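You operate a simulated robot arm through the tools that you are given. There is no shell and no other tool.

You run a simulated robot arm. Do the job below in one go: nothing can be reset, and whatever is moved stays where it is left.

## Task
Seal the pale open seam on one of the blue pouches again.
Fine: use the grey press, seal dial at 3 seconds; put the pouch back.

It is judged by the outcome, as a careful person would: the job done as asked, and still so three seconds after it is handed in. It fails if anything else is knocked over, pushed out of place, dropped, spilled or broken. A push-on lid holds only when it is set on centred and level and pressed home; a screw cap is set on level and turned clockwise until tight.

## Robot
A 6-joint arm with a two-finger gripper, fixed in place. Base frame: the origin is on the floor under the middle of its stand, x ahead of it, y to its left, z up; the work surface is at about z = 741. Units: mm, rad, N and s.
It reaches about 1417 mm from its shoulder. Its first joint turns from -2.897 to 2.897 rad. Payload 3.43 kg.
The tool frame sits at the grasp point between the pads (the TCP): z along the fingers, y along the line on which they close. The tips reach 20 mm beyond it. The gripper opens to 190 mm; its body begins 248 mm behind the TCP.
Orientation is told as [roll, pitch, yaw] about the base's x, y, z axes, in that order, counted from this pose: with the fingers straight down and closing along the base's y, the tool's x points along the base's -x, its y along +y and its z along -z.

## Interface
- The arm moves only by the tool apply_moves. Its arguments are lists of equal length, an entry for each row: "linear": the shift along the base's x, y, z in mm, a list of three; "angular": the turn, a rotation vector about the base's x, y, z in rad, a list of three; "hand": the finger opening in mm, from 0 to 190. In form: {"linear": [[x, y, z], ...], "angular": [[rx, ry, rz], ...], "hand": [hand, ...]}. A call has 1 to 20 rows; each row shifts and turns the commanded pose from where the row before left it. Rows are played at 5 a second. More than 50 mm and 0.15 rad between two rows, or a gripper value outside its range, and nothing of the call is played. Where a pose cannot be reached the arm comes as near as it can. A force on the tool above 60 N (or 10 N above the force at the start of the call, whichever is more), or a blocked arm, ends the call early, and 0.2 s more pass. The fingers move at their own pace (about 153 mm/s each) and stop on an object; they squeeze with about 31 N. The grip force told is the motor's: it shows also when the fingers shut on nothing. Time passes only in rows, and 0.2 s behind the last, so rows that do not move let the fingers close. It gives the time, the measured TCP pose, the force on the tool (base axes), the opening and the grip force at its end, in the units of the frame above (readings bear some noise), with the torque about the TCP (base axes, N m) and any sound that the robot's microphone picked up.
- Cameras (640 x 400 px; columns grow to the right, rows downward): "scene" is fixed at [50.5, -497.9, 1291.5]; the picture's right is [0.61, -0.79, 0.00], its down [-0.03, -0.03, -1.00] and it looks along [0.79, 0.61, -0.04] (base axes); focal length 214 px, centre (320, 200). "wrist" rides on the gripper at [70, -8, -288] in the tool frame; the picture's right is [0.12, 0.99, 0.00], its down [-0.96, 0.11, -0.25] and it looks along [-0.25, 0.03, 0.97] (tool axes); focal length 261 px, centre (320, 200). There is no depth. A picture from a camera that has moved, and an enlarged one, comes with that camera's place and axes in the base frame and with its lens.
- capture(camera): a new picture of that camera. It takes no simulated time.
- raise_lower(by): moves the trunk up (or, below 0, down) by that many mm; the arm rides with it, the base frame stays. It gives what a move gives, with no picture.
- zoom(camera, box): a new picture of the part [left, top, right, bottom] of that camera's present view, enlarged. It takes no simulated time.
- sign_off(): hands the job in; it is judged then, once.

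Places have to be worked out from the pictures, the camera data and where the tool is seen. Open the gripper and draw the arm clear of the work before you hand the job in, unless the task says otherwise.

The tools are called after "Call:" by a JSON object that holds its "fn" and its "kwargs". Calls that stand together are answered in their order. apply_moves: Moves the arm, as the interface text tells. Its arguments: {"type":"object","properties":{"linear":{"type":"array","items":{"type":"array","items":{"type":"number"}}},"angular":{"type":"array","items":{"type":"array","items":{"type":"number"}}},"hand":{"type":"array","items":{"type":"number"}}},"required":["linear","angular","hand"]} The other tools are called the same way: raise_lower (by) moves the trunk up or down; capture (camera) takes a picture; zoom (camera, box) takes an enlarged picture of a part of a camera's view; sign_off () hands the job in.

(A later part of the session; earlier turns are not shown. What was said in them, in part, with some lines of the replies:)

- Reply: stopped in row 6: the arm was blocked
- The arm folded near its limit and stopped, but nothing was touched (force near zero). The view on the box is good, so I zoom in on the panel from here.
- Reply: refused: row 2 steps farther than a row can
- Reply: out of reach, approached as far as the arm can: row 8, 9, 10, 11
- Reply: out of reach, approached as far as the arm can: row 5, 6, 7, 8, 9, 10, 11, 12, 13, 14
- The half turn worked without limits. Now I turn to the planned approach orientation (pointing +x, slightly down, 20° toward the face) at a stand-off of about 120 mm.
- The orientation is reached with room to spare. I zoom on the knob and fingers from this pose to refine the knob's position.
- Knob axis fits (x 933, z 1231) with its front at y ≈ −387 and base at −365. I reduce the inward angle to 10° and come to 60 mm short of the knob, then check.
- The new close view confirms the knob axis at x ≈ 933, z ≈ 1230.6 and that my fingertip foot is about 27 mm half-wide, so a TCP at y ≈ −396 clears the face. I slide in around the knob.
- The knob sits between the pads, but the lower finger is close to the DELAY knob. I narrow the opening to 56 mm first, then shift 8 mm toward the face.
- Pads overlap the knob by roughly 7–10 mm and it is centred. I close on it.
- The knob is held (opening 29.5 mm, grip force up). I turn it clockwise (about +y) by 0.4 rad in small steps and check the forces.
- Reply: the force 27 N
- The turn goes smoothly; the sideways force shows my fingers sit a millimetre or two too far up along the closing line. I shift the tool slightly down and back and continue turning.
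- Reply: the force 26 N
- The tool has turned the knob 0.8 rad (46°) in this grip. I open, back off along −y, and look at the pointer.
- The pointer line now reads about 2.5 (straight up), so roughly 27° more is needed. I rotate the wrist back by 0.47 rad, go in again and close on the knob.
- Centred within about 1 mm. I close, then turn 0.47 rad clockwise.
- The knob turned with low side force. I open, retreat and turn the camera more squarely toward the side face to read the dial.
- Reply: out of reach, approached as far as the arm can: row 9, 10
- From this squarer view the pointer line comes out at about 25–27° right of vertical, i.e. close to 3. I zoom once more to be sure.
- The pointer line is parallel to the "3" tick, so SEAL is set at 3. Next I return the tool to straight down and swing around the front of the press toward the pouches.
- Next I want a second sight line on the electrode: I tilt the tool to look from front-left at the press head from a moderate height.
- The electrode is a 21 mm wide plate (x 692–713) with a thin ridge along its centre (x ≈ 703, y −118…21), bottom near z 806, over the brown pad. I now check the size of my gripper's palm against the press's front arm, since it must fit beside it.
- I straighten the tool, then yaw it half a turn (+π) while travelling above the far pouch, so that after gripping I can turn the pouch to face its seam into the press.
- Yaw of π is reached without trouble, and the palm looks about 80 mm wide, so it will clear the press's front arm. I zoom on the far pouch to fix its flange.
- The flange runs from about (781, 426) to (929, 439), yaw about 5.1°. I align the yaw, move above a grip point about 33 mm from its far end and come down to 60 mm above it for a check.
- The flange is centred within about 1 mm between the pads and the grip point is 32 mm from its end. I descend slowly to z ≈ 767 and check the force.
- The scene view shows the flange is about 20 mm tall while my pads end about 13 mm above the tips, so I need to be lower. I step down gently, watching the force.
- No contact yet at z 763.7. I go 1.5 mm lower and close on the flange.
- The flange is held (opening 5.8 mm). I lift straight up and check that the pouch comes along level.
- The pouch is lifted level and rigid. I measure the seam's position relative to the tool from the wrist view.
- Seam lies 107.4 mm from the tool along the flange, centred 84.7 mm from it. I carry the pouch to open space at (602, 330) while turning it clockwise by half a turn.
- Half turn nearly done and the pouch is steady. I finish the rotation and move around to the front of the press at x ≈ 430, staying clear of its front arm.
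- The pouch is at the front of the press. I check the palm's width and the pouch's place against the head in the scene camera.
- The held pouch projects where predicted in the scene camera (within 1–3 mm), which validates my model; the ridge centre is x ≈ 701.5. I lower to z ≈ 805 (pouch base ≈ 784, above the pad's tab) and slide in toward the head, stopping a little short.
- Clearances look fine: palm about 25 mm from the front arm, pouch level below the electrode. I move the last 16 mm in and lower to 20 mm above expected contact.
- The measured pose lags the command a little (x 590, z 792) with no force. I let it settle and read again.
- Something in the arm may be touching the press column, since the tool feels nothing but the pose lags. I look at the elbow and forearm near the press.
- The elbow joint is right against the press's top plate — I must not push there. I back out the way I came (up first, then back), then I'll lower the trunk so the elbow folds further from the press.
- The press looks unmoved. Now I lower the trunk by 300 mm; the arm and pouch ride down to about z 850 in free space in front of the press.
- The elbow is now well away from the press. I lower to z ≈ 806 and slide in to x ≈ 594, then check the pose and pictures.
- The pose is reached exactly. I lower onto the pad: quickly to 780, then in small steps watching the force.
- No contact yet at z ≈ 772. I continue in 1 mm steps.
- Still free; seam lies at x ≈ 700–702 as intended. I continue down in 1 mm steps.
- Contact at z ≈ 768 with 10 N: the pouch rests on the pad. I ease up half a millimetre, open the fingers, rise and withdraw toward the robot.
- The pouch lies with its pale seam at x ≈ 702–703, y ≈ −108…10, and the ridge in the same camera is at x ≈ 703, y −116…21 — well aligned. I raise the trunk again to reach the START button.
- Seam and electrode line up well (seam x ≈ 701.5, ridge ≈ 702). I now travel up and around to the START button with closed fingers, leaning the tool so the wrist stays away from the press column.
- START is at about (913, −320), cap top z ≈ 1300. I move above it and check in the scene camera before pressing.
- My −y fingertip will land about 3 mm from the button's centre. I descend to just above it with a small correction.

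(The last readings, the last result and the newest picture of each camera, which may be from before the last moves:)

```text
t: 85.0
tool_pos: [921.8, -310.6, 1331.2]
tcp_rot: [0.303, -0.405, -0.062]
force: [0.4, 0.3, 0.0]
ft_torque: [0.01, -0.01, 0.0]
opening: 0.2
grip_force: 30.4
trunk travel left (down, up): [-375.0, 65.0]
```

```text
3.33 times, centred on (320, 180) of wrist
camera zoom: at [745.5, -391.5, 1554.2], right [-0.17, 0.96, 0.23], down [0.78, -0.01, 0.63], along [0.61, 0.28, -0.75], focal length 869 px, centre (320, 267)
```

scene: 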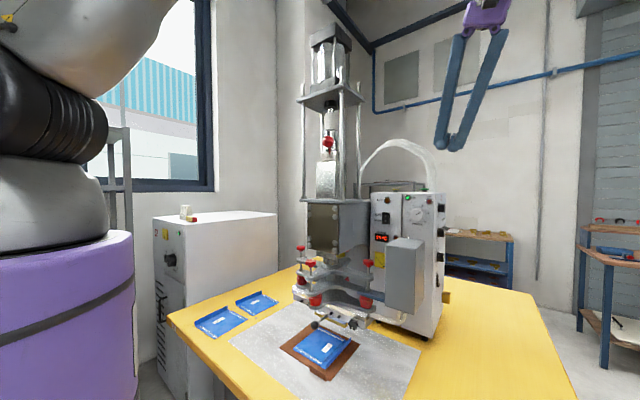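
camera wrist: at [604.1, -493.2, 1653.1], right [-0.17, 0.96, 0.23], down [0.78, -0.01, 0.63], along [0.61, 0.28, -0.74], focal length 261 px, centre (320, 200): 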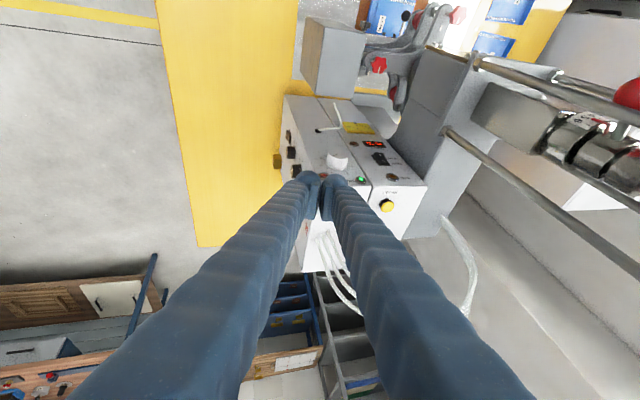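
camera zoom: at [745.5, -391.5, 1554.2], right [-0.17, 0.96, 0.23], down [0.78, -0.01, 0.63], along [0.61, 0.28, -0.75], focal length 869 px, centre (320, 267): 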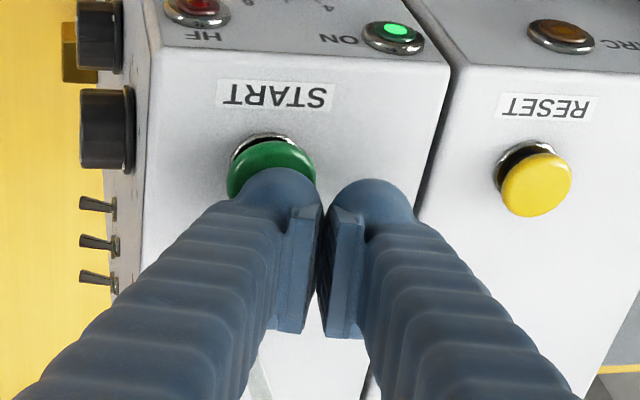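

The fingertip sits centred about 3 mm above the cap. I press down in 2 mm steps.

Call:
{"fn": "apply_moves", "kwargs": {"linear": [[0, 0, -2], [0, 0, -2], [0, 0, -2], [0, 0, -2], [0, 0, 0]], "angular": [[0, 0, 0], [0, 0, 0], [0, 0, 0], [0, 0, 0], [0, 0, 0]], "hand": [0, 0, 0, 0, 0]}}

Call:
{"fn": "capture", "kwargs": {"camera": "scene"}}

```text
t: 86.2
tool_pos: [921.7, -309.1, 1324.0]
tcp_rot: [0.304, -0.406, -0.062]
force: [-0.9, 0.1, 3.9]
ft_torque: [-0.06, 0.07, 0.0]
opening: 0.1
grip_force: 31.1
trunk travel left (down, up): [-375.0, 65.0]
heard: click
```

```text
taken
```

scene: 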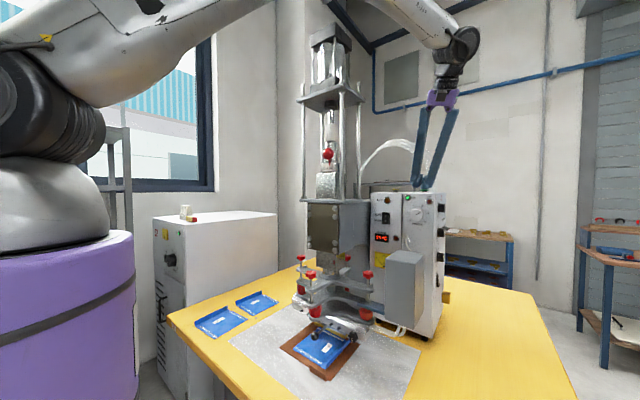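

Click heard and the head is coming down. I release the button and wait while watching the cycle.

Call:
{"fn": "apply_moves", "kwargs": {"linear": [[0, 0, 8], [0, 0, 15], [0, 0, 15], [0, 0, 0]], "angular": [[0, 0, 0], [0, 0, 0], [0, 0, 0], [0, 0, 0]], "hand": [0, 0, 0, 0]}}

Call:
{"fn": "zoom", "kwargs": {"camera": "scene", "box": [280, 180, 460, 360]}}

```text
t: 87.2
tool_pos: [921.1, -308.7, 1360.9]
tcp_rot: [0.305, -0.406, -0.063]
force: [0.0, 0.7, -0.4]
ft_torque: [-0.03, -0.03, -0.02]
opening: 0.0
grip_force: 31.1
trunk travel left (down, up): [-375.0, 65.0]
```

```text
2.22 times, centred on (370, 270) of scene
camera zoom: at [50.5, -497.9, 1291.5], right [0.61, -0.79, 0.0], down [-0.03, -0.03, -1.0], along [0.79, 0.61, -0.04], focal length 477 px, centre (209, 44)
```

zoom: 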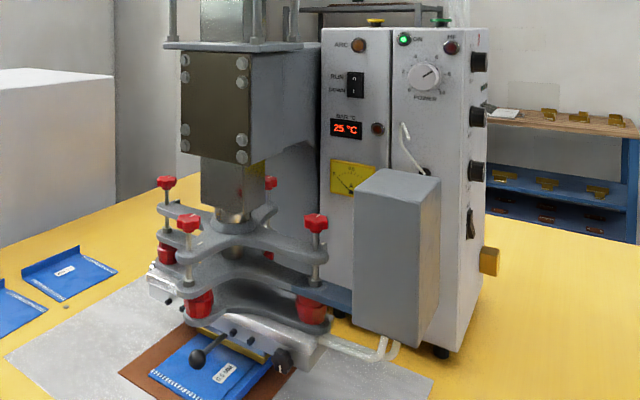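

The head is down on the pouch. I let time pass in short waits and watch the HF lamp and head.

Call:
{"fn": "zoom", "kwargs": {"camera": "scene", "box": [290, 290, 380, 355]}}

Call:
{"fn": "apply_moves", "kwargs": {"linear": [[0, 0, 0], [0, 0, 0], [0, 0, 0], [0, 0, 0], [0, 0, 0]], "angular": [[0, 0, 0], [0, 0, 0], [0, 0, 0], [0, 0, 0], [0, 0, 0]], "hand": [0, 0, 0, 0, 0]}}

Call:
{"fn": "zoom", "kwargs": {"camera": "scene", "box": [280, 180, 460, 360]}}

```text
6.15 times, centred on (335, 322) of scene
camera zoom: at [50.5, -497.9, 1291.5], right [0.61, -0.79, 0.0], down [-0.03, -0.03, -1.0], along [0.79, 0.61, -0.04], focal length 1320 px, centre (228, -554)
```

zoom: 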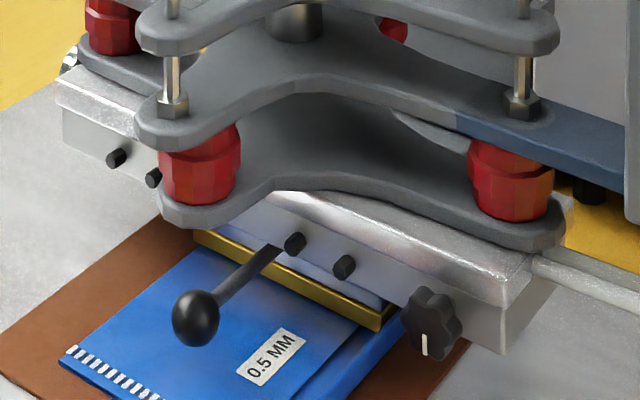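

```text
t: 88.4
tool_pos: [922.2, -309.9, 1360.2]
tcp_rot: [0.304, -0.405, -0.06]
force: [-0.3, 0.4, -0.3]
ft_torque: [0.02, -0.03, 0.01]
opening: 0.0
grip_force: 31.5
trunk travel left (down, up): [-375.0, 65.0]
```

```text
2.22 times, centred on (370, 270) of scene
camera zoom: at [50.5, -497.9, 1291.5], right [0.61, -0.79, 0.0], down [-0.03, -0.03, -1.0], along [0.79, 0.61, -0.04], focal length 477 px, centre (209, 44)
```

zoom: 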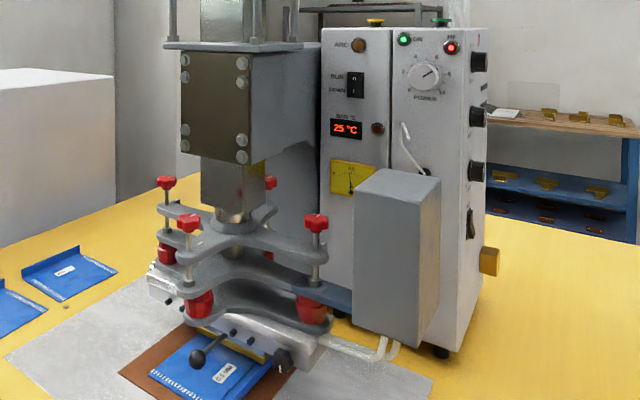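

The HF lamp is lit and the current meter reads: sealing is under way. I keep waiting and meanwhile watch for it to end.

Call:
{"fn": "apply_moves", "kwargs": {"linear": [[0, 0, 0], [0, 0, 0], [0, 0, 0], [0, 0, 0], [0, 0, 0], [0, 0, 0], [0, 0, 0], [0, 0, 0], [0, 0, 0], [0, 0, 0]], "angular": [[0, 0, 0], [0, 0, 0], [0, 0, 0], [0, 0, 0], [0, 0, 0], [0, 0, 0], [0, 0, 0], [0, 0, 0], [0, 0, 0], [0, 0, 0]], "hand": [0, 0, 0, 0, 0, 0, 0, 0, 0, 0]}}

Call:
{"fn": "zoom", "kwargs": {"camera": "scene", "box": [280, 180, 460, 360]}}

```text
t: 90.6
tool_pos: [922.0, -308.6, 1360.9]
tcp_rot: [0.304, -0.404, -0.061]
force: [0.3, -0.4, 0.0]
ft_torque: [0.0, 0.01, 0.01]
opening: 0.0
grip_force: 31.1
trunk travel left (down, up): [-375.0, 65.0]
```

```text
2.22 times, centred on (370, 270) of scene
camera zoom: at [50.5, -497.9, 1291.5], right [0.61, -0.79, 0.0], down [-0.03, -0.03, -1.0], along [0.79, 0.61, -0.04], focal length 477 px, centre (209, 44)
```

zoom: 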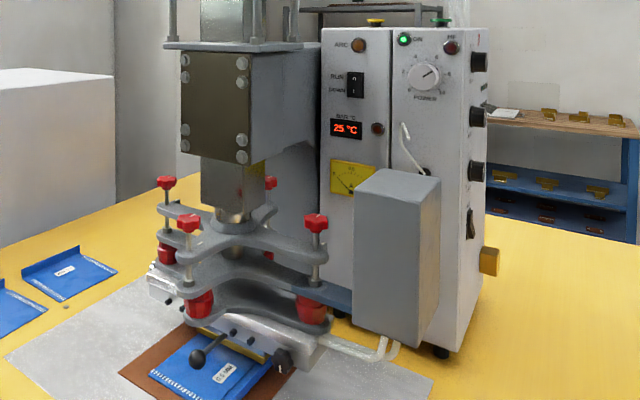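

HF has ended (about 3 s) and the cooling hold is running. I wait for the head to rise.

Call:
{"fn": "apply_moves", "kwargs": {"linear": [[0, 0, 0], [0, 0, 0], [0, 0, 0], [0, 0, 0], [0, 0, 0], [0, 0, 0], [0, 0, 0], [0, 0, 0], [0, 0, 0], [0, 0, 0]], "angular": [[0, 0, 0], [0, 0, 0], [0, 0, 0], [0, 0, 0], [0, 0, 0], [0, 0, 0], [0, 0, 0], [0, 0, 0], [0, 0, 0], [0, 0, 0]], "hand": [0, 0, 0, 0, 0, 0, 0, 0, 0, 0]}}

Call:
{"fn": "zoom", "kwargs": {"camera": "scene", "box": [280, 180, 460, 360]}}

Call:
{"fn": "zoom", "kwargs": {"camera": "scene", "box": [290, 290, 380, 355]}}

```text
t: 92.8
tool_pos: [922.0, -309.0, 1360.9]
tcp_rot: [0.303, -0.406, -0.061]
force: [-0.3, -0.2, 0.4]
ft_torque: [0.03, -0.05, -0.03]
opening: 0.1
grip_force: 31.5
trunk travel left (down, up): [-375.0, 65.0]
```

```text
2.22 times, centred on (370, 270) of scene
camera zoom: at [50.5, -497.9, 1291.5], right [0.61, -0.79, 0.0], down [-0.03, -0.03, -1.0], along [0.79, 0.61, -0.04], focal length 477 px, centre (209, 44)
```

zoom: 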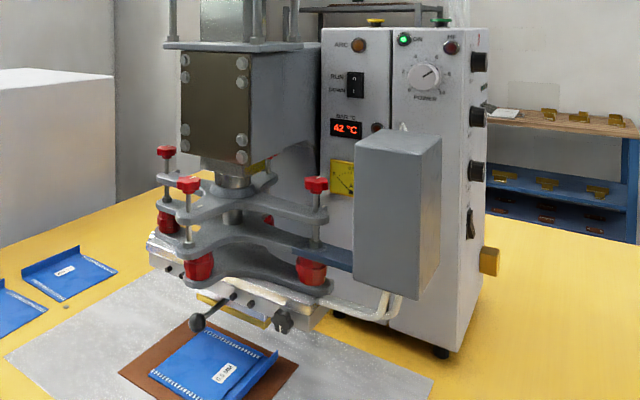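

```text
6.15 times, centred on (335, 322) of scene
camera zoom: at [50.5, -497.9, 1291.5], right [0.61, -0.79, 0.0], down [-0.03, -0.03, -1.0], along [0.79, 0.61, -0.04], focal length 1320 px, centre (228, -554)
```

zoom: 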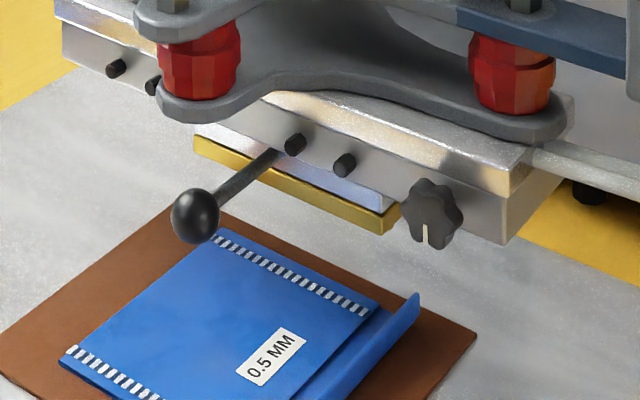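

The seam is now hatched like the others — sealed — and the head is back up. I retrace my path to the front of the press, straightening the tool and reopening to 24 mm.

Call:
{"fn": "apply_moves", "kwargs": {"linear": [[-28.3, -20.8, 14], [-28.3, -20.8, 14], [-28.3, -20.8, 14], [-28.3, -20.8, 14], [-28.3, -20.8, 13], [-44, 9, -4], [-44, 9, -4], [-44, 9, -4], [-44, 9, -4], [-44, 9, -4], [-44, 9, -4], [-44, 9, -4], [-44, 9, -4], [0, 29, -40], [0, 29, -40], [0, 29, -40], [0, 29, -40], [0, 29, -40], [0, 29, -40], [0, 28, -40]], "angular": [[0, 0, 0], [0, 0, 0], [0, 0, 0], [0, 0, 0], [0, 0, 0], [0, 0, 0], [0, 0, 0], [0, 0, 0], [-0.0717, 0.1024, 0], [-0.0717, 0.1024, 0], [-0.0717, 0.1024, 0], [-0.0717, 0.1024, 0], [0, 0, 0], [0, 0, 0], [0, 0, 0], [0, 0, 0], [0, 0, 0], [0, 0, 0], [0, 0, 0], [0, 0, 0]], "hand": [0, 0, 0, 0, 0, 0, 0, 0, 0, 0, 0, 0, 24, 24, 24, 24, 24, 24, 24, 24]}}

```text
t: 97.0
tool_pos: [429.6, -138.7, 1117.8]
tcp_rot: [-0.002, 0.001, 0.001]
force: [-0.3, 0.0, 0.5]
ft_torque: [-0.03, 0.12, -0.04]
opening: 24.0
grip_force: 0.0
trunk travel left (down, up): [-375.0, 65.0]
```

Back in front of the press, tool straight. I lower the trunk 300 mm again and look at the pouch.

Call:
{"fn": "raise_lower", "kwargs": {"by": -300}}

Call:
{"fn": "capture", "kwargs": {"camera": "wrist"}}

Call:
{"fn": "zoom", "kwargs": {"camera": "wrist", "box": [280, 230, 440, 380]}}

```text
t: 100.0
tool_pos: [426.4, -138.6, 818.0]
tcp_rot: [0.001, -0.001, 0.002]
force: [-0.1, -0.5, -0.8]
ft_torque: [0.02, 0.01, 0.03]
opening: 23.9
grip_force: 0.0
trunk travel left (down, up): [-75.0, 365.0]
```

```text
taken
camera wrist: at [357.6, -145.9, 1107.0], right [-0.12, 0.99, 0.0], down [0.96, 0.12, 0.25], along [0.25, 0.03, -0.97], focal length 261 px, centre (320, 200)
```

wrist: 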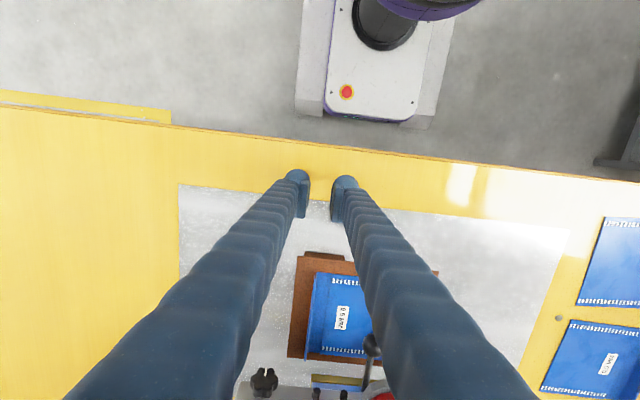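

```text
2.67 times, centred on (360, 305) of wrist
camera zoom: at [357.6, -145.9, 1107.0], right [-0.12, 0.99, 0.0], down [0.96, 0.12, 0.25], along [0.25, 0.03, -0.97], focal length 695 px, centre (213, -80)
```

zoom: 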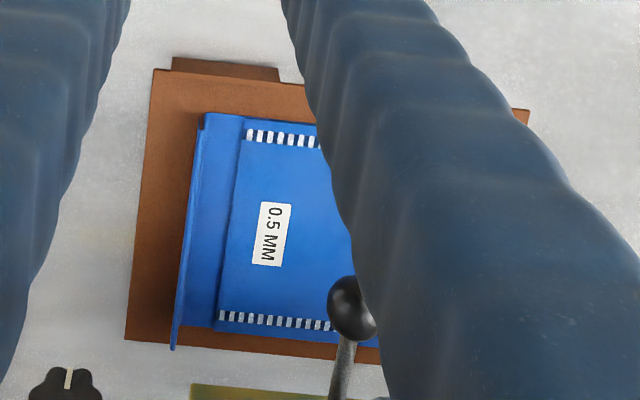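

The pouch has not shifted. I go back in over the flange to the release pose (correcting the small accumulated offsets), descend and close on it.

Call:
{"fn": "apply_moves", "kwargs": {"linear": [[40, 2.6, 0], [40, 0, 0], [40, 0, 0], [30, 0, 0], [17.3, 0, 0], [0, 0, -20], [0, 0, -20], [0, 0, -8], [0, 0, -2], [0, 0, 0]], "angular": [[0, 0, 0], [0, 0, 0], [0, 0, 0], [0, 0, 0], [0, 0, 0], [0, 0, 0], [0, 0, 0], [0, 0, 0], [0, 0, 0], [0, 0, 0]], "hand": [24, 24, 24, 24, 24, 24, 24, 24, 24, 24]}}

Call:
{"fn": "zoom", "kwargs": {"camera": "scene", "box": [300, 300, 370, 360]}}

Call:
{"fn": "zoom", "kwargs": {"camera": "wrist", "box": [270, 140, 390, 240]}}

```text
t: 102.2
tool_pos: [594.0, -135.6, 767.4]
tcp_rot: [-0.001, -0.002, 0.002]
force: [-0.4, 0.1, -0.2]
ft_torque: [0.01, 0.03, -0.01]
opening: 23.8
grip_force: 0.1
trunk travel left (down, up): [-75.0, 365.0]
```

```text
6.67 times, centred on (335, 330) of scene
camera zoom: at [50.5, -497.9, 1291.5], right [0.61, -0.79, 0.0], down [-0.03, -0.03, -1.0], along [0.79, 0.61, -0.04], focal length 1430 px, centre (220, -667)
```

zoom: 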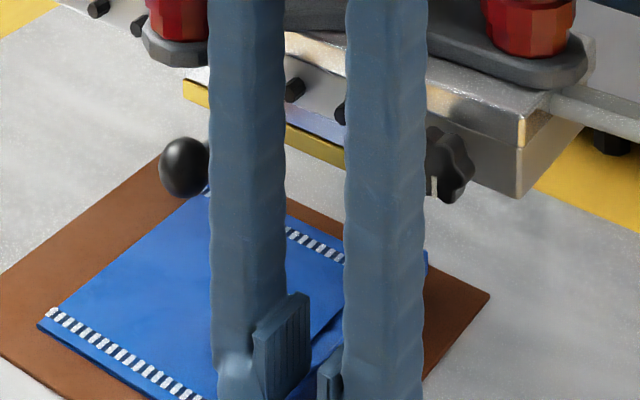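

```text
4.00 times, centred on (330, 190) of wrist
camera zoom: at [524.8, -143.2, 1056.3], right [-0.12, 0.99, 0.0], down [0.96, 0.12, 0.25], along [0.25, 0.03, -0.97], focal length 1043 px, centre (280, 240)
```

zoom: 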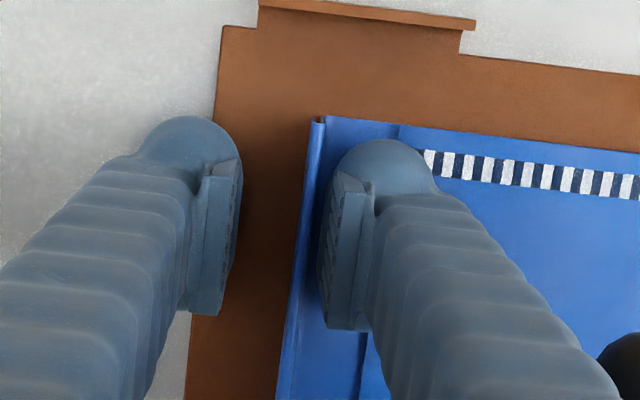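

The flange sits about 5.7 mm toward +y of centre (the pouch shifted a little when I let go). I recentre, go down slightly, and close.

Call:
{"fn": "apply_moves", "kwargs": {"linear": [[0, 3, 0], [0, 2.7, 0], [0, 0, -0.7], [0, 0, 0], [0, 0, 0], [0, 0, 0], [0, 0, 0]], "angular": [[0, 0, 0], [0, 0, 0], [0, 0, 0], [0, 0, 0], [0, 0, 0], [0, 0, 0], [0, 0, 0]], "hand": [24, 24, 24, 10, 0, 0, 0]}}

Call:
{"fn": "zoom", "kwargs": {"camera": "wrist", "box": [270, 140, 390, 240]}}

```text
t: 103.8
tool_pos: [595.1, -131.0, 768.6]
tcp_rot: [0.0, -0.003, 0.002]
force: [-0.3, 0.0, 0.7]
ft_torque: [0.0, 0.0, 0.0]
opening: 5.8
grip_force: 31.0
trunk travel left (down, up): [-75.0, 365.0]
```

```text
4.00 times, centred on (330, 190) of wrist
camera zoom: at [525.2, -137.5, 1056.1], right [-0.12, 0.99, 0.0], down [0.96, 0.12, 0.25], along [0.25, 0.03, -0.97], focal length 1043 px, centre (280, 240)
```

zoom: 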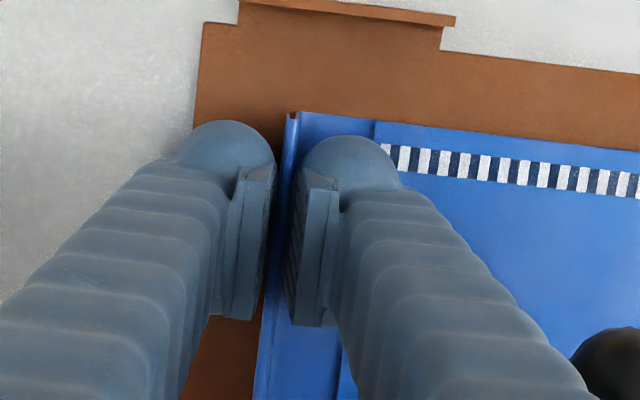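

The flange is held again at the same grip point (end 32.8 mm from the tool). I lift 34 mm and draw the pouch straight back out from under the head.

Call:
{"fn": "apply_moves", "kwargs": {"linear": [[0, 0, 4], [0, 0, 12], [0, 0, 18], [-20, 0, 0], [-40, 0, 0], [-40, 0, 0], [-40, 0, 0], [-27, 0, 0], [0, 0, 0]], "angular": [[0, 0, 0], [0, 0, 0], [0, 0, 0], [0, 0, 0], [0, 0, 0], [0, 0, 0], [0, 0, 0], [0, 0, 0], [0, 0, 0]], "hand": [0, 0, 0, 0, 0, 0, 0, 0, 0]}}

Call:
{"fn": "zoom", "kwargs": {"camera": "scene", "box": [240, 240, 400, 390]}}

```text
t: 104.5
tool_pos: [585.3, -128.9, 784.1]
tcp_rot: [0.002, 0.011, 0.001]
force: [-1.0, 0.2, -0.7]
ft_torque: [-0.09, -0.22, -0.01]
opening: 6.0
grip_force: 30.9
trunk travel left (down, up): [-75.0, 365.0]
stopped in row 3: the force on the tool passed its limit at 88 N (the readings are from after the stop); the commanded pose is now the measured one
```

```text
2.67 times, centred on (320, 315) of scene
camera zoom: at [50.5, -497.9, 1291.5], right [0.61, -0.79, 0.0], down [-0.03, -0.03, -1.0], along [0.79, 0.61, -0.04], focal length 572 px, centre (320, -107)
```

zoom: 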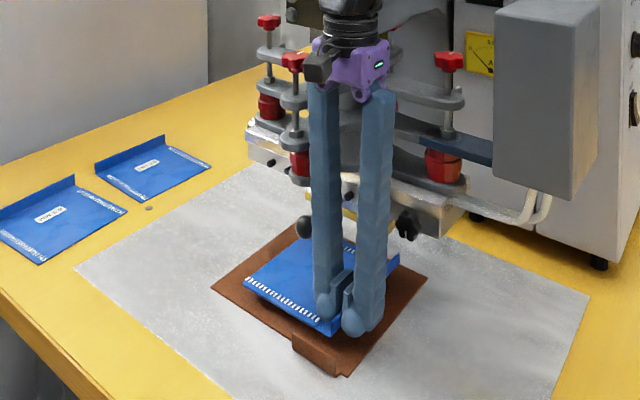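

The lift was stopped by a force: at y ≈ −130 the upper part of my gripper caught the edge of the press's spider plate. It is free of force now; I shift 8 mm toward −y (where it passed freely before) and then lift gently.

Call:
{"fn": "zoom", "kwargs": {"camera": "scene", "box": [290, 230, 390, 310]}}

Call:
{"fn": "apply_moves", "kwargs": {"linear": [[0, -4, 0], [0, -4, 0], [0, 0, 0]], "angular": [[0, 0, 0], [0, 0, 0], [0, 0, 0]], "hand": [0, 0, 0]}}

Call:
{"fn": "zoom", "kwargs": {"camera": "scene", "box": [290, 290, 390, 370]}}

```text
5.00 times, centred on (340, 270) of scene
camera zoom: at [50.5, -497.9, 1291.5], right [0.61, -0.79, 0.0], down [-0.03, -0.03, -1.0], along [0.79, 0.61, -0.04], focal length 1072 px, centre (220, -150)
```

zoom: 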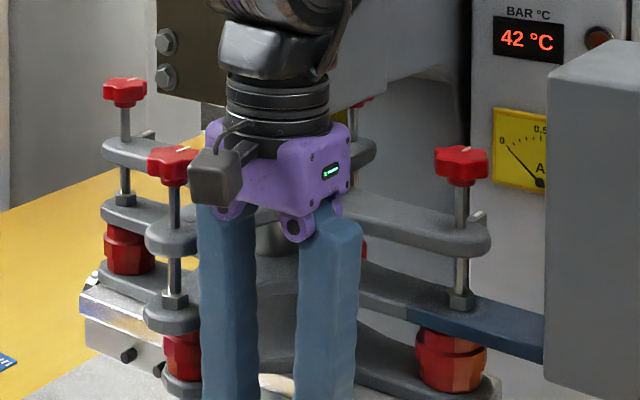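

```text
t: 105.3
tool_pos: [586.9, -136.3, 780.3]
tcp_rot: [0.002, 0.014, 0.002]
force: [0.3, -0.4, -1.2]
ft_torque: [-0.02, 0.0, 0.0]
opening: 6.0
grip_force: 30.9
trunk travel left (down, up): [-75.0, 365.0]
```

```text
5.00 times, centred on (340, 330) of scene
camera zoom: at [50.5, -497.9, 1291.5], right [0.61, -0.79, 0.0], down [-0.03, -0.03, -1.0], along [0.79, 0.61, -0.04], focal length 1072 px, centre (220, -450)
```

zoom: 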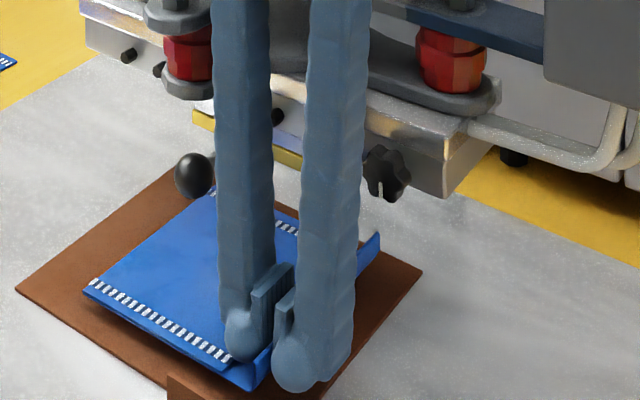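

The lift likely caught a bolt on the press body with my wrist; at y ≈ −136 it passed freely before and x is now 8 mm further back. I lift gently in small steps.

Call:
{"fn": "apply_moves", "kwargs": {"linear": [[0, -1, 4], [0, 0, 5], [0, 0, 6], [0, 0, 6], [0, 0, 5], [0, 0, 0]], "angular": [[0, -0.005, 0], [0, -0.005, 0], [0, -0.003, 0], [0, 0, 0], [0, 0, 0], [0, 0, 0]], "hand": [0, 0, 0, 0, 0, 0]}}

Call:
{"fn": "zoom", "kwargs": {"camera": "scene", "box": [270, 200, 390, 370]}}

```text
t: 106.7
tool_pos: [586.5, -138.1, 807.4]
tcp_rot: [0.002, 0.0, 0.003]
force: [0.4, -0.1, -0.9]
ft_torque: [-0.06, 0.03, -0.01]
opening: 6.0
grip_force: 30.7
trunk travel left (down, up): [-75.0, 365.0]
```

```text
2.35 times, centred on (330, 285) of scene
camera zoom: at [50.5, -497.9, 1291.5], right [0.61, -0.79, 0.0], down [-0.03, -0.03, -1.0], along [0.79, 0.61, -0.04], focal length 505 px, centre (296, 0)
```

zoom: 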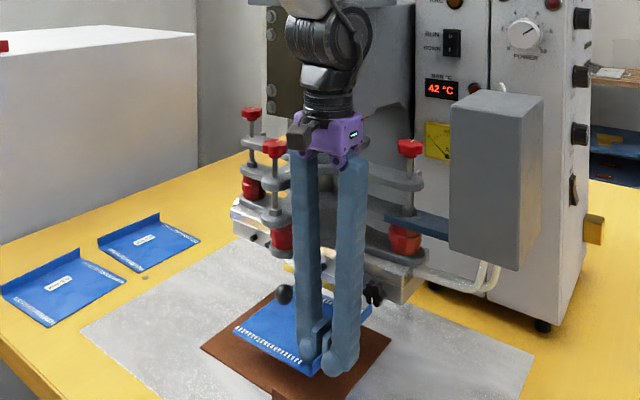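

Lifted freely to z ≈ 807. I back the pouch straight out toward the robot.

Call:
{"fn": "apply_moves", "kwargs": {"linear": [[-20, 0, 0], [-35, 0, 0], [-40, 0, 0], [-40, 0, 0], [-23, 0, 0], [0, 0, 0]], "angular": [[0, 0, 0], [0, 0, 0], [0, 0, 0], [0, 0, 0], [0, 0, 0], [0, 0, 0]], "hand": [0, 0, 0, 0, 0, 0]}}

Call:
{"fn": "capture", "kwargs": {"camera": "scene"}}

```text
t: 108.1
tool_pos: [428.7, -137.8, 807.4]
tcp_rot: [0.001, -0.001, 0.001]
force: [-0.1, -0.8, -0.5]
ft_torque: [-0.04, 0.03, -0.03]
opening: 6.1
grip_force: 30.7
trunk travel left (down, up): [-75.0, 365.0]
```

```text
taken
```

scene: 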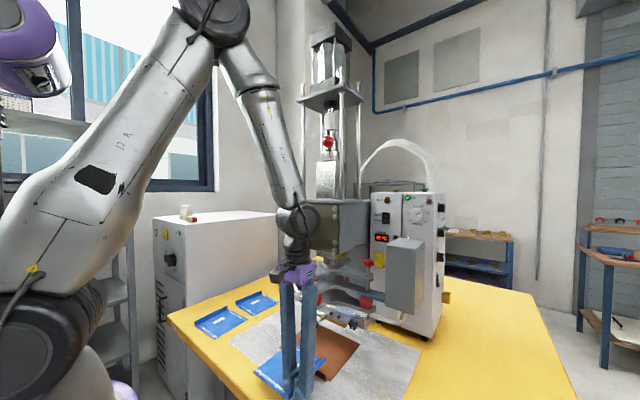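

The pouch is out. I raise the trunk by 150 mm (better reach for the rack spot), which also lifts the pouch to about z 957.

Call:
{"fn": "raise_lower", "kwargs": {"by": 150}}

Call:
{"fn": "zoom", "kwargs": {"camera": "scene", "box": [230, 180, 390, 380]}}

```text
t: 109.8
tool_pos: [428.7, -138.7, 956.6]
tcp_rot: [0.002, 0.0, 0.002]
force: [0.4, -0.1, -0.7]
ft_torque: [-0.07, 0.04, -0.01]
opening: 6.1
grip_force: 30.5
trunk travel left (down, up): [-225.0, 215.0]
```

```text
2.00 times, centred on (310, 280) of scene
camera zoom: at [50.5, -497.9, 1291.5], right [0.61, -0.79, 0.0], down [-0.03, -0.03, -1.0], along [0.79, 0.61, -0.04], focal length 429 px, centre (340, 40)
```

zoom: 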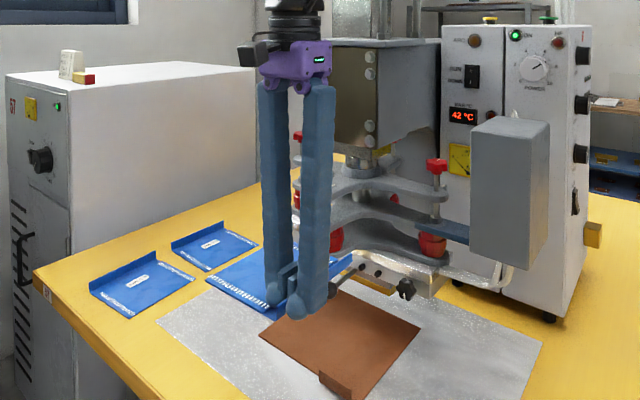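

Everything else looks in place. I carry the pouch around to the open space and begin turning it back.

Call:
{"fn": "apply_moves", "kwargs": {"linear": [[0, 45, -3], [0, 45, -3], [0, 45, -3], [0, 45, -3], [0, 45, -3], [0, 45, -3], [0, 45, -3], [34, 30, -3], [34, 30, -3], [34, 30, -3], [34, 30, -3], [34, 30, -3], [0, 0, 0], [0, 0, 0], [0, 0, 0], [0, 0, 0], [0, 0, 0], [0, 0, 0], [0, 0, 0], [0, 0, 0]], "angular": [[0, 0, 0], [0, 0, 0], [0, 0, 0], [0, 0, 0], [0, 0, 0], [0, 0, 0], [0, 0, 0], [0, 0, 0], [0, 0, 0], [0, 0, 0.1403], [0, 0, 0.1403], [0, 0, 0.1403], [0, 0, 0.1403], [0, 0, 0.1403], [0, 0, 0.1403], [0, 0, 0.1403], [0, 0, 0.1403], [0, 0, 0.1403], [0, 0, 0.1403], [0, 0, 0.1403]], "hand": [0, 0, 0, 0, 0, 0, 0, 0, 0, 0, 0, 0, 0, 0, 0, 0, 0, 0, 0, 0]}}

Call:
{"fn": "capture", "kwargs": {"camera": "scene"}}

```text
t: 114.0
tool_pos: [599.1, 327.3, 920.9]
tcp_rot: [0.002, 0.0, 1.546]
force: [-0.1, 0.1, 0.2]
ft_torque: [0.02, -0.03, 0.0]
opening: 6.0
grip_force: 31.0
trunk travel left (down, up): [-225.0, 215.0]
```

```text
taken
```

scene: 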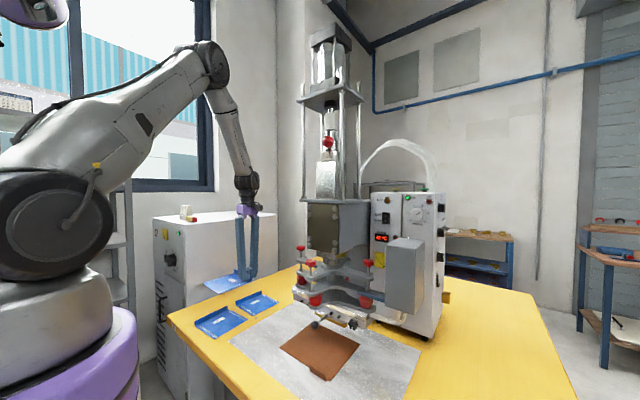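

I complete the half turn while moving above the pouch's original place.

Call:
{"fn": "apply_moves", "kwargs": {"linear": [[0, 0, 0], [0, 0, 0], [0, 0, 0], [0, 0, 0], [37.2, 13.5, -2], [37.2, 13.5, -2], [37.2, 13.5, -2], [37.2, 13.5, -2], [37.2, 13.5, -2], [37.2, 13.5, -2], [37.2, 13.5, -2], [37.2, 13.4, -2], [0, 0, 0]], "angular": [[0, 0, 0.14], [0, 0, 0.14], [0, 0, 0.14], [0, 0, 0.14], [0, 0, 0.14], [0, 0, 0.14], [0, 0, 0.14], [0, 0, 0.14], [0, 0, 0.14], [0, 0, 0.14], [0, 0, 0.14], [0, 0, 0.14], [0, 0, 0]], "hand": [0, 0, 0, 0, 0, 0, 0, 0, 0, 0, 0, 0, 0]}}

Call:
{"fn": "capture", "kwargs": {"camera": "scene"}}

Call:
{"fn": "capture", "kwargs": {"camera": "wrist"}}

```text
t: 116.8
tool_pos: [896.0, 433.4, 905.9]
tcp_rot: [0.0, -0.003, -3.058]
force: [0.3, -0.2, -0.5]
ft_torque: [-0.02, -0.03, -0.01]
opening: 5.9
grip_force: 30.8
trunk travel left (down, up): [-225.0, 215.0]
```

```text
taken
```

scene: 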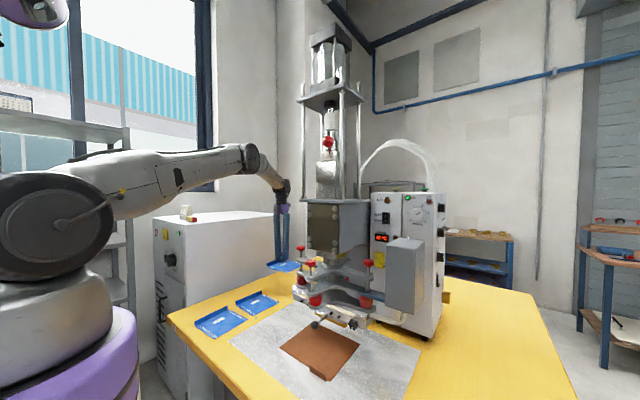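

```text
taken
camera wrist: at [967.2, 451.3, 1193.6], right [0.2, -0.98, 0.0], down [-0.95, -0.2, 0.25], along [-0.24, -0.05, -0.97], focal length 261 px, centre (320, 200)
```

wrist: 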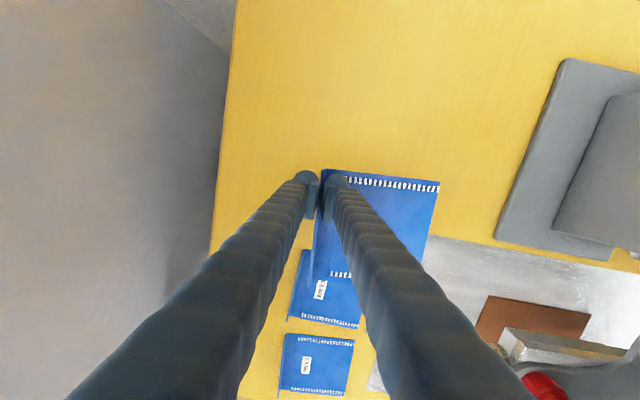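

The pose matches the one right after the first pick-up. I descend to just above the table.

Call:
{"fn": "apply_moves", "kwargs": {"linear": [[0.4, 0.8, -38], [0.4, 0.8, -35], [0, 0, -28], [0, 0, -20], [0, 0, -12], [0, 0, -6], [0, 0, 0]], "angular": [[0, 0, 0], [0, 0, 0], [0, 0, 0], [0, 0, 0], [0, 0, 0], [0, 0, 0], [0, 0, 0]], "hand": [0, 0, 0, 0, 0, 0, 0]}}

Call:
{"fn": "zoom", "kwargs": {"camera": "scene", "box": [220, 250, 320, 320]}}

```text
t: 118.4
tool_pos: [897.7, 436.4, 764.8]
tcp_rot: [0.004, -0.003, -3.058]
force: [0.2, -0.2, -0.5]
ft_torque: [0.0, 0.0, 0.01]
opening: 5.9
grip_force: 31.0
trunk travel left (down, up): [-225.0, 215.0]
```

```text
5.71 times, centred on (270, 285) of scene
camera zoom: at [50.5, -497.9, 1291.5], right [0.61, -0.79, 0.0], down [-0.03, -0.03, -1.0], along [0.79, 0.61, -0.04], focal length 1226 px, centre (606, -286)
```

zoom: 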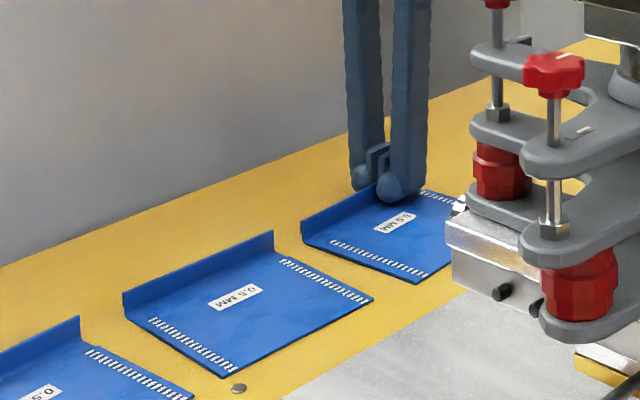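

The pouch is just above its old spot. I lower the last millimetres until contact.

Call:
{"fn": "apply_moves", "kwargs": {"linear": [[0, 0, -1], [0, 0, -1], [0, 0, 0]], "angular": [[0, 0, 0], [0, 0, 0], [0, 0, 0]], "hand": [0, 0, 0]}}

```text
t: 119.2
tool_pos: [896.9, 437.9, 764.1]
tcp_rot: [0.002, -0.002, -3.059]
force: [1.5, 2.1, 2.6]
ft_torque: [0.0, 0.34, 0.03]
opening: 5.8
grip_force: 31.1
trunk travel left (down, up): [-225.0, 215.0]
```

Contact is just starting. Before letting go I compare the pouch's position with the very first picture using the same zoom box.

Call:
{"fn": "zoom", "kwargs": {"camera": "scene", "box": [265, 275, 305, 305]}}

```text
13.33 times, centred on (285, 290) of scene
camera zoom: at [50.5, -497.9, 1291.5], right [0.61, -0.79, 0.0], down [-0.03, -0.03, -1.0], along [0.79, 0.61, -0.04], focal length 2860 px, centre (787, -1000)
```

zoom: 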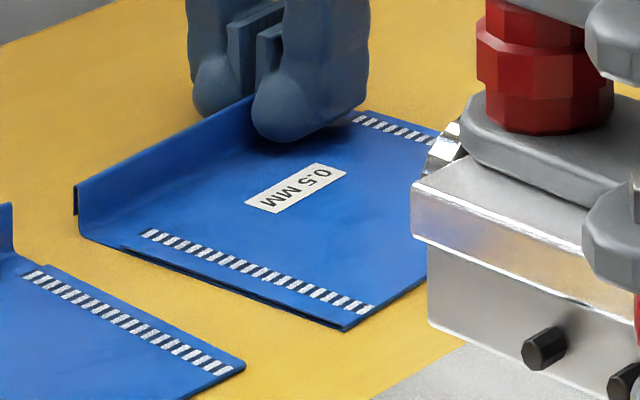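

It is within about 2 mm of its original place. I nudge it (+1, −1 mm), settle it down slightly, and open the fingers slowly.

Call:
{"fn": "apply_moves", "kwargs": {"linear": [[1, -1, 0], [0, 0, -0.7], [0, 0, 0], [0, 0, 0], [0, 0, 0], [0, 0, 0], [0, 0, 0], [0, 0, 0]], "angular": [[0, 0, 0], [0, 0, 0], [0, 0, 0], [0, 0, 0], [0, 0, 0], [0, 0, 0], [0, 0, 0], [0, 0, 0]], "hand": [0, 0, 4, 7, 10, 15, 22, 26]}}

Call:
{"fn": "zoom", "kwargs": {"camera": "scene", "box": [265, 275, 305, 305]}}

Call:
{"fn": "zoom", "kwargs": {"camera": "wrist", "box": [260, 110, 400, 210]}}

```text
t: 121.0
tool_pos: [897.9, 435.5, 761.1]
tcp_rot: [0.002, -0.001, -3.059]
force: [0.6, 0.2, 1.6]
ft_torque: [-0.04, -0.04, 0.06]
opening: 25.9
grip_force: 0.0
trunk travel left (down, up): [-225.0, 215.0]
```

```text
13.33 times, centred on (285, 290) of scene
camera zoom: at [50.5, -497.9, 1291.5], right [0.61, -0.79, 0.0], down [-0.03, -0.03, -1.0], along [0.79, 0.61, -0.04], focal length 2860 px, centre (787, -1000)
```

zoom: 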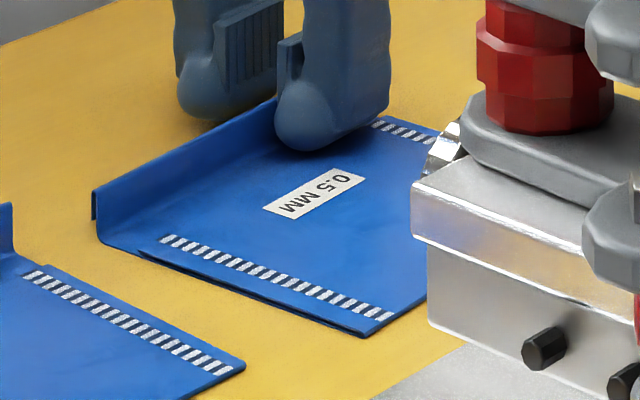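

```text
4.00 times, centred on (330, 160) of wrist
camera zoom: at [969.3, 452.0, 1051.4], right [0.2, -0.98, 0.0], down [-0.95, -0.19, 0.25], along [-0.24, -0.05, -0.97], focal length 1043 px, centre (280, 360)
```

zoom: 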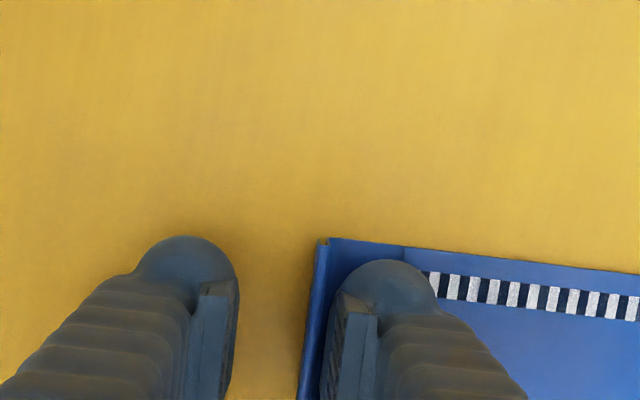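

On opening, the fingertip resting on the pouch dragged it about 5 mm. I rise 2 mm so the tip is off the sheet, close to recentre the flange, and then open again without drag.

Call:
{"fn": "apply_moves", "kwargs": {"linear": [[0, 0, 2.2], [0, 0, 0], [0, 0, 0], [0, 0, 0], [0, 0, 0]], "angular": [[0, 0, 0], [0, 0, 0], [0, 0, 0], [0, 0, 0], [0, 0, 0]], "hand": [26, 18, 8, 0, 0]}}

Call:
{"fn": "zoom", "kwargs": {"camera": "scene", "box": [265, 275, 305, 305]}}

```text
t: 122.2
tool_pos: [899.0, 436.2, 763.8]
tcp_rot: [0.002, -0.003, -3.059]
force: [0.4, 0.3, 0.5]
ft_torque: [-0.02, -0.02, -0.01]
opening: 6.0
grip_force: 31.5
trunk travel left (down, up): [-225.0, 215.0]
```

```text
13.33 times, centred on (285, 290) of scene
camera zoom: at [50.5, -497.9, 1291.5], right [0.61, -0.79, 0.0], down [-0.03, -0.03, -1.0], along [0.79, 0.61, -0.04], focal length 2860 px, centre (787, -1000)
```

zoom: 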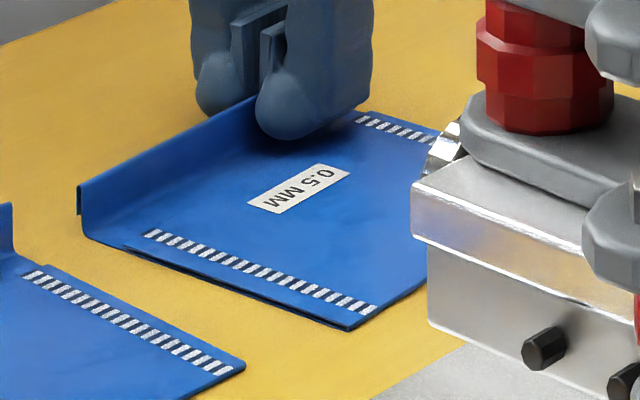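

Now the pouch is within 1 mm of its original position. I open slowly at this height and check.

Call:
{"fn": "apply_moves", "kwargs": {"linear": [[0, 0, 0], [0, 0, 0], [0, 0, 0], [0, 0, 0], [0, 0, 0]], "angular": [[0, 0, 0], [0, 0, 0], [0, 0, 0], [0, 0, 0], [0, 0, 0]], "hand": [7, 11, 18, 26, 26]}}

Call:
{"fn": "zoom", "kwargs": {"camera": "scene", "box": [265, 275, 305, 305]}}

```text
t: 123.4
tool_pos: [898.0, 435.4, 764.9]
tcp_rot: [0.002, -0.001, -3.059]
force: [-0.4, -0.7, -0.3]
ft_torque: [-0.02, 0.0, 0.03]
opening: 26.1
grip_force: 0.1
trunk travel left (down, up): [-225.0, 215.0]
```

```text
13.33 times, centred on (285, 290) of scene
camera zoom: at [50.5, -497.9, 1291.5], right [0.61, -0.79, 0.0], down [-0.03, -0.03, -1.0], along [0.79, 0.61, -0.04], focal length 2860 px, centre (787, -1000)
```

zoom: 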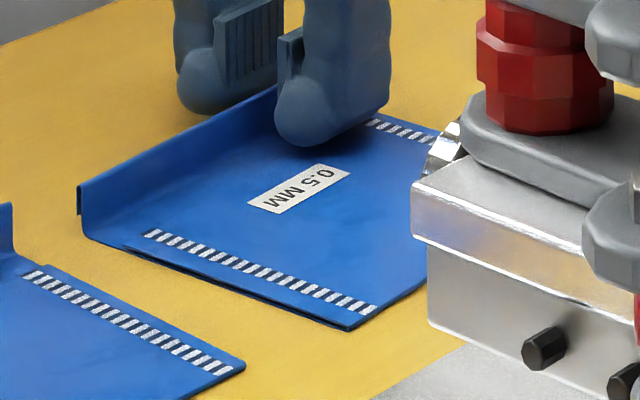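

The pouch stayed in place. I rise straight up and draw the arm clear.

Call:
{"fn": "apply_moves", "kwargs": {"linear": [[0, 0, 10], [0, 0, 30], [0, 0, 45], [0, 0, 45], [0, 0, 45], [-30, -10, 35], [-35, -10, 30], [-40, -10, 25], [-45, -10, 15], [-45, -10, 10], [-45, -10, 0], [-45, -10, 0], [0, 0, 0]], "angular": [[0, 0, 0], [0, 0, 0], [0, 0, 0], [0, 0, 0], [0, 0, 0], [0, 0, -0.14], [0, 0, -0.14], [0, 0, -0.14], [0, 0, -0.14], [0, 0, -0.14], [0, 0, -0.14], [0, 0, -0.14], [0, 0, 0]], "hand": [26, 26, 26, 26, 40, 60, 60, 60, 60, 60, 60, 60, 60]}}

Call:
{"fn": "capture", "kwargs": {"camera": "scene"}}

Call:
{"fn": "capture", "kwargs": {"camera": "wrist"}}

Call:
{"fn": "zoom", "kwargs": {"camera": "scene", "box": [160, 230, 320, 350]}}

Call:
{"fn": "zoom", "kwargs": {"camera": "scene", "box": [280, 160, 460, 390]}}

```text
t: 126.2
tool_pos: [613.2, 365.5, 1054.3]
tcp_rot: [0.002, -0.002, 2.244]
force: [-0.1, -0.2, 0.0]
ft_torque: [0.04, -0.01, 0.0]
opening: 60.1
grip_force: 0.0
trunk travel left (down, up): [-225.0, 215.0]
```

```text
taken
```

scene: 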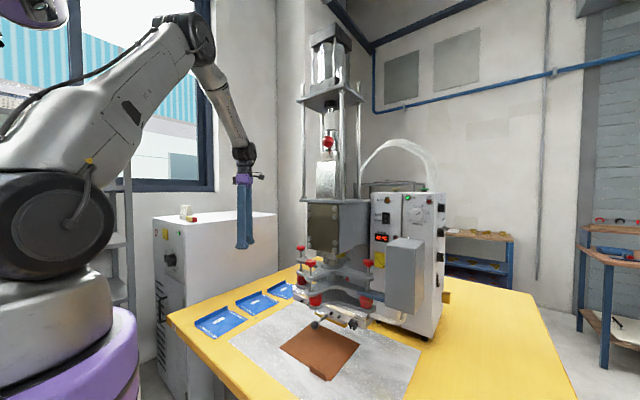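

```text
taken
camera wrist: at [666.1, 317.0, 1343.1], right [-0.7, -0.71, 0.0], down [-0.69, 0.68, 0.25], along [-0.18, 0.17, -0.97], focal length 261 px, centre (320, 200)
```

wrist: 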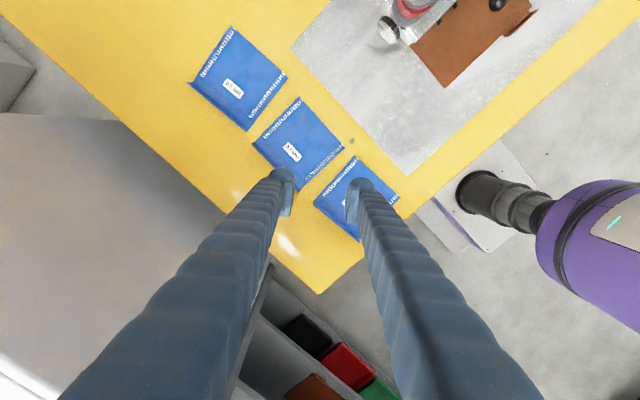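

```text
3.33 times, centred on (240, 290) of scene
camera zoom: at [50.5, -497.9, 1291.5], right [0.61, -0.79, 0.0], down [-0.03, -0.03, -1.0], along [0.79, 0.61, -0.04], focal length 715 px, centre (587, -100)
```

zoom: 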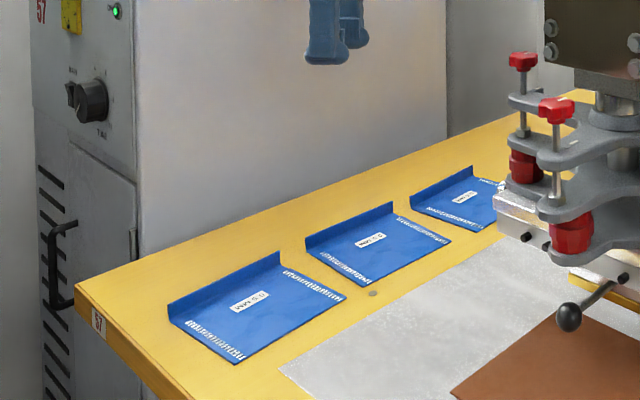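

```text
1.74 times, centred on (370, 275) of scene
camera zoom: at [50.5, -497.9, 1291.5], right [0.61, -0.79, 0.0], down [-0.03, -0.03, -1.0], along [0.79, 0.61, -0.04], focal length 373 px, centre (233, 70)
```

zoom: 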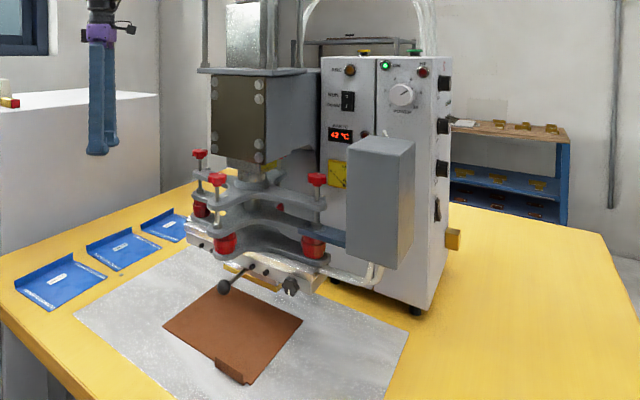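

All looks as at the start. I make a last comparison of the pad and the sealed pouch with the first pictures.

Call:
{"fn": "zoom", "kwargs": {"camera": "scene", "box": [270, 310, 370, 385]}}

Call:
{"fn": "zoom", "kwargs": {"camera": "scene", "box": [265, 275, 305, 305]}}

Call:
{"fn": "zoom", "kwargs": {"camera": "scene", "box": [310, 120, 350, 160]}}

Call:
{"fn": "zoom", "kwargs": {"camera": "scene", "box": [370, 185, 450, 245]}}

```text
5.33 times, centred on (320, 348) of scene
camera zoom: at [50.5, -497.9, 1291.5], right [0.61, -0.79, 0.0], down [-0.03, -0.03, -1.0], along [0.79, 0.61, -0.04], focal length 1144 px, centre (320, -587)
```

zoom: 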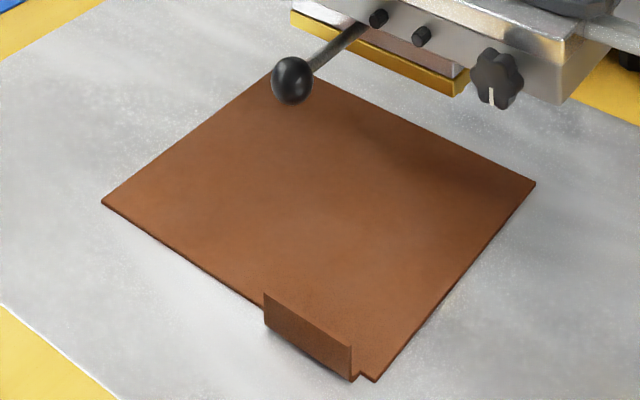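

```text
13.33 times, centred on (285, 290) of scene
camera zoom: at [50.5, -497.9, 1291.5], right [0.61, -0.79, 0.0], down [-0.03, -0.03, -1.0], along [0.79, 0.61, -0.04], focal length 2860 px, centre (787, -1000)
```

zoom: 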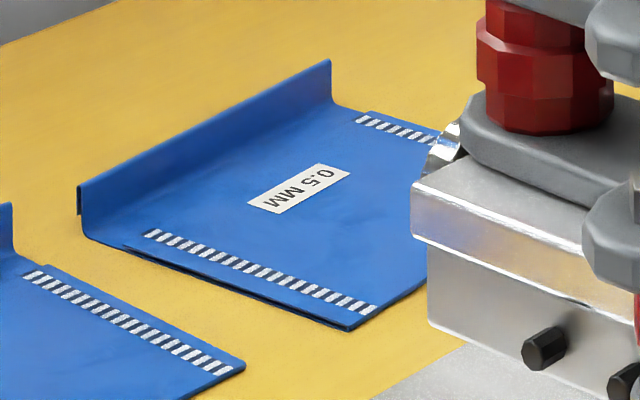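

```text
10.00 times, centred on (330, 140) of scene
camera zoom: at [50.5, -497.9, 1291.5], right [0.61, -0.79, 0.0], down [-0.03, -0.03, -1.0], along [0.79, 0.61, -0.04], focal length 2145 px, centre (220, 800)
```

zoom: 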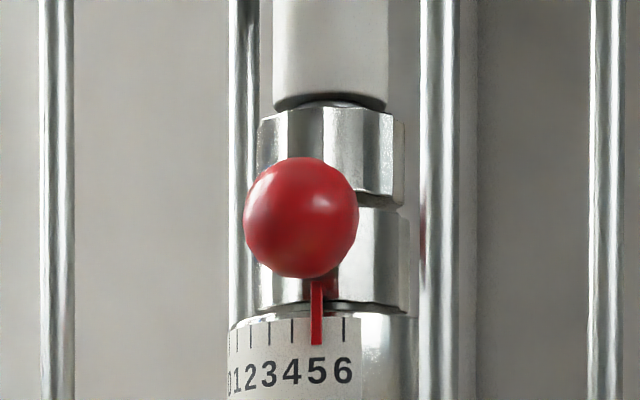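

```text
6.67 times, centred on (410, 215) of scene
camera zoom: at [50.5, -497.9, 1291.5], right [0.61, -0.79, 0.0], down [-0.03, -0.03, -1.0], along [0.79, 0.61, -0.04], focal length 1430 px, centre (-280, 100)
```

zoom: 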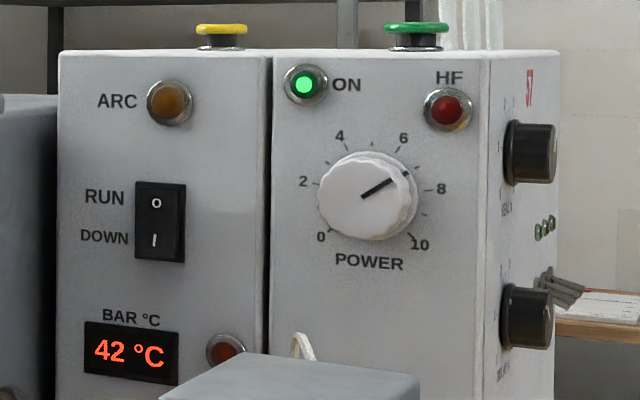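

The pad, the press and its controls show no change from the first pictures, apart from the SEAL dial, now at 3. The seam is stitched, the pouch is back in its place, and the gripper is open and clear, so I hand the job in.

Call:
{"fn": "sign_off", "kwargs": {}}

```text
The job is handed in.
```

I resealed the pouch with the pale open seam on the grey press. The seam now shows the same hatched stitching as the other pouches. I read the SEAL dial at 3 before the run, and it is still there. The pouch is back within about 1 mm of where it started, with the gripper open and the arm clear.

- **Contact with the press:** the arm touched the press twice. On the way in, the elbow pressed lightly against it, so I backed off and lowered the trunk. While lifting the pouch out, the gripper or wrist caught on the press. The force limit stopped the move at 88 N.
- **Check afterwards:** the press, its controls and the brown pad looked unchanged from the first pictures. The bar temperature display read 42 °C, up from 25 °C before the run.
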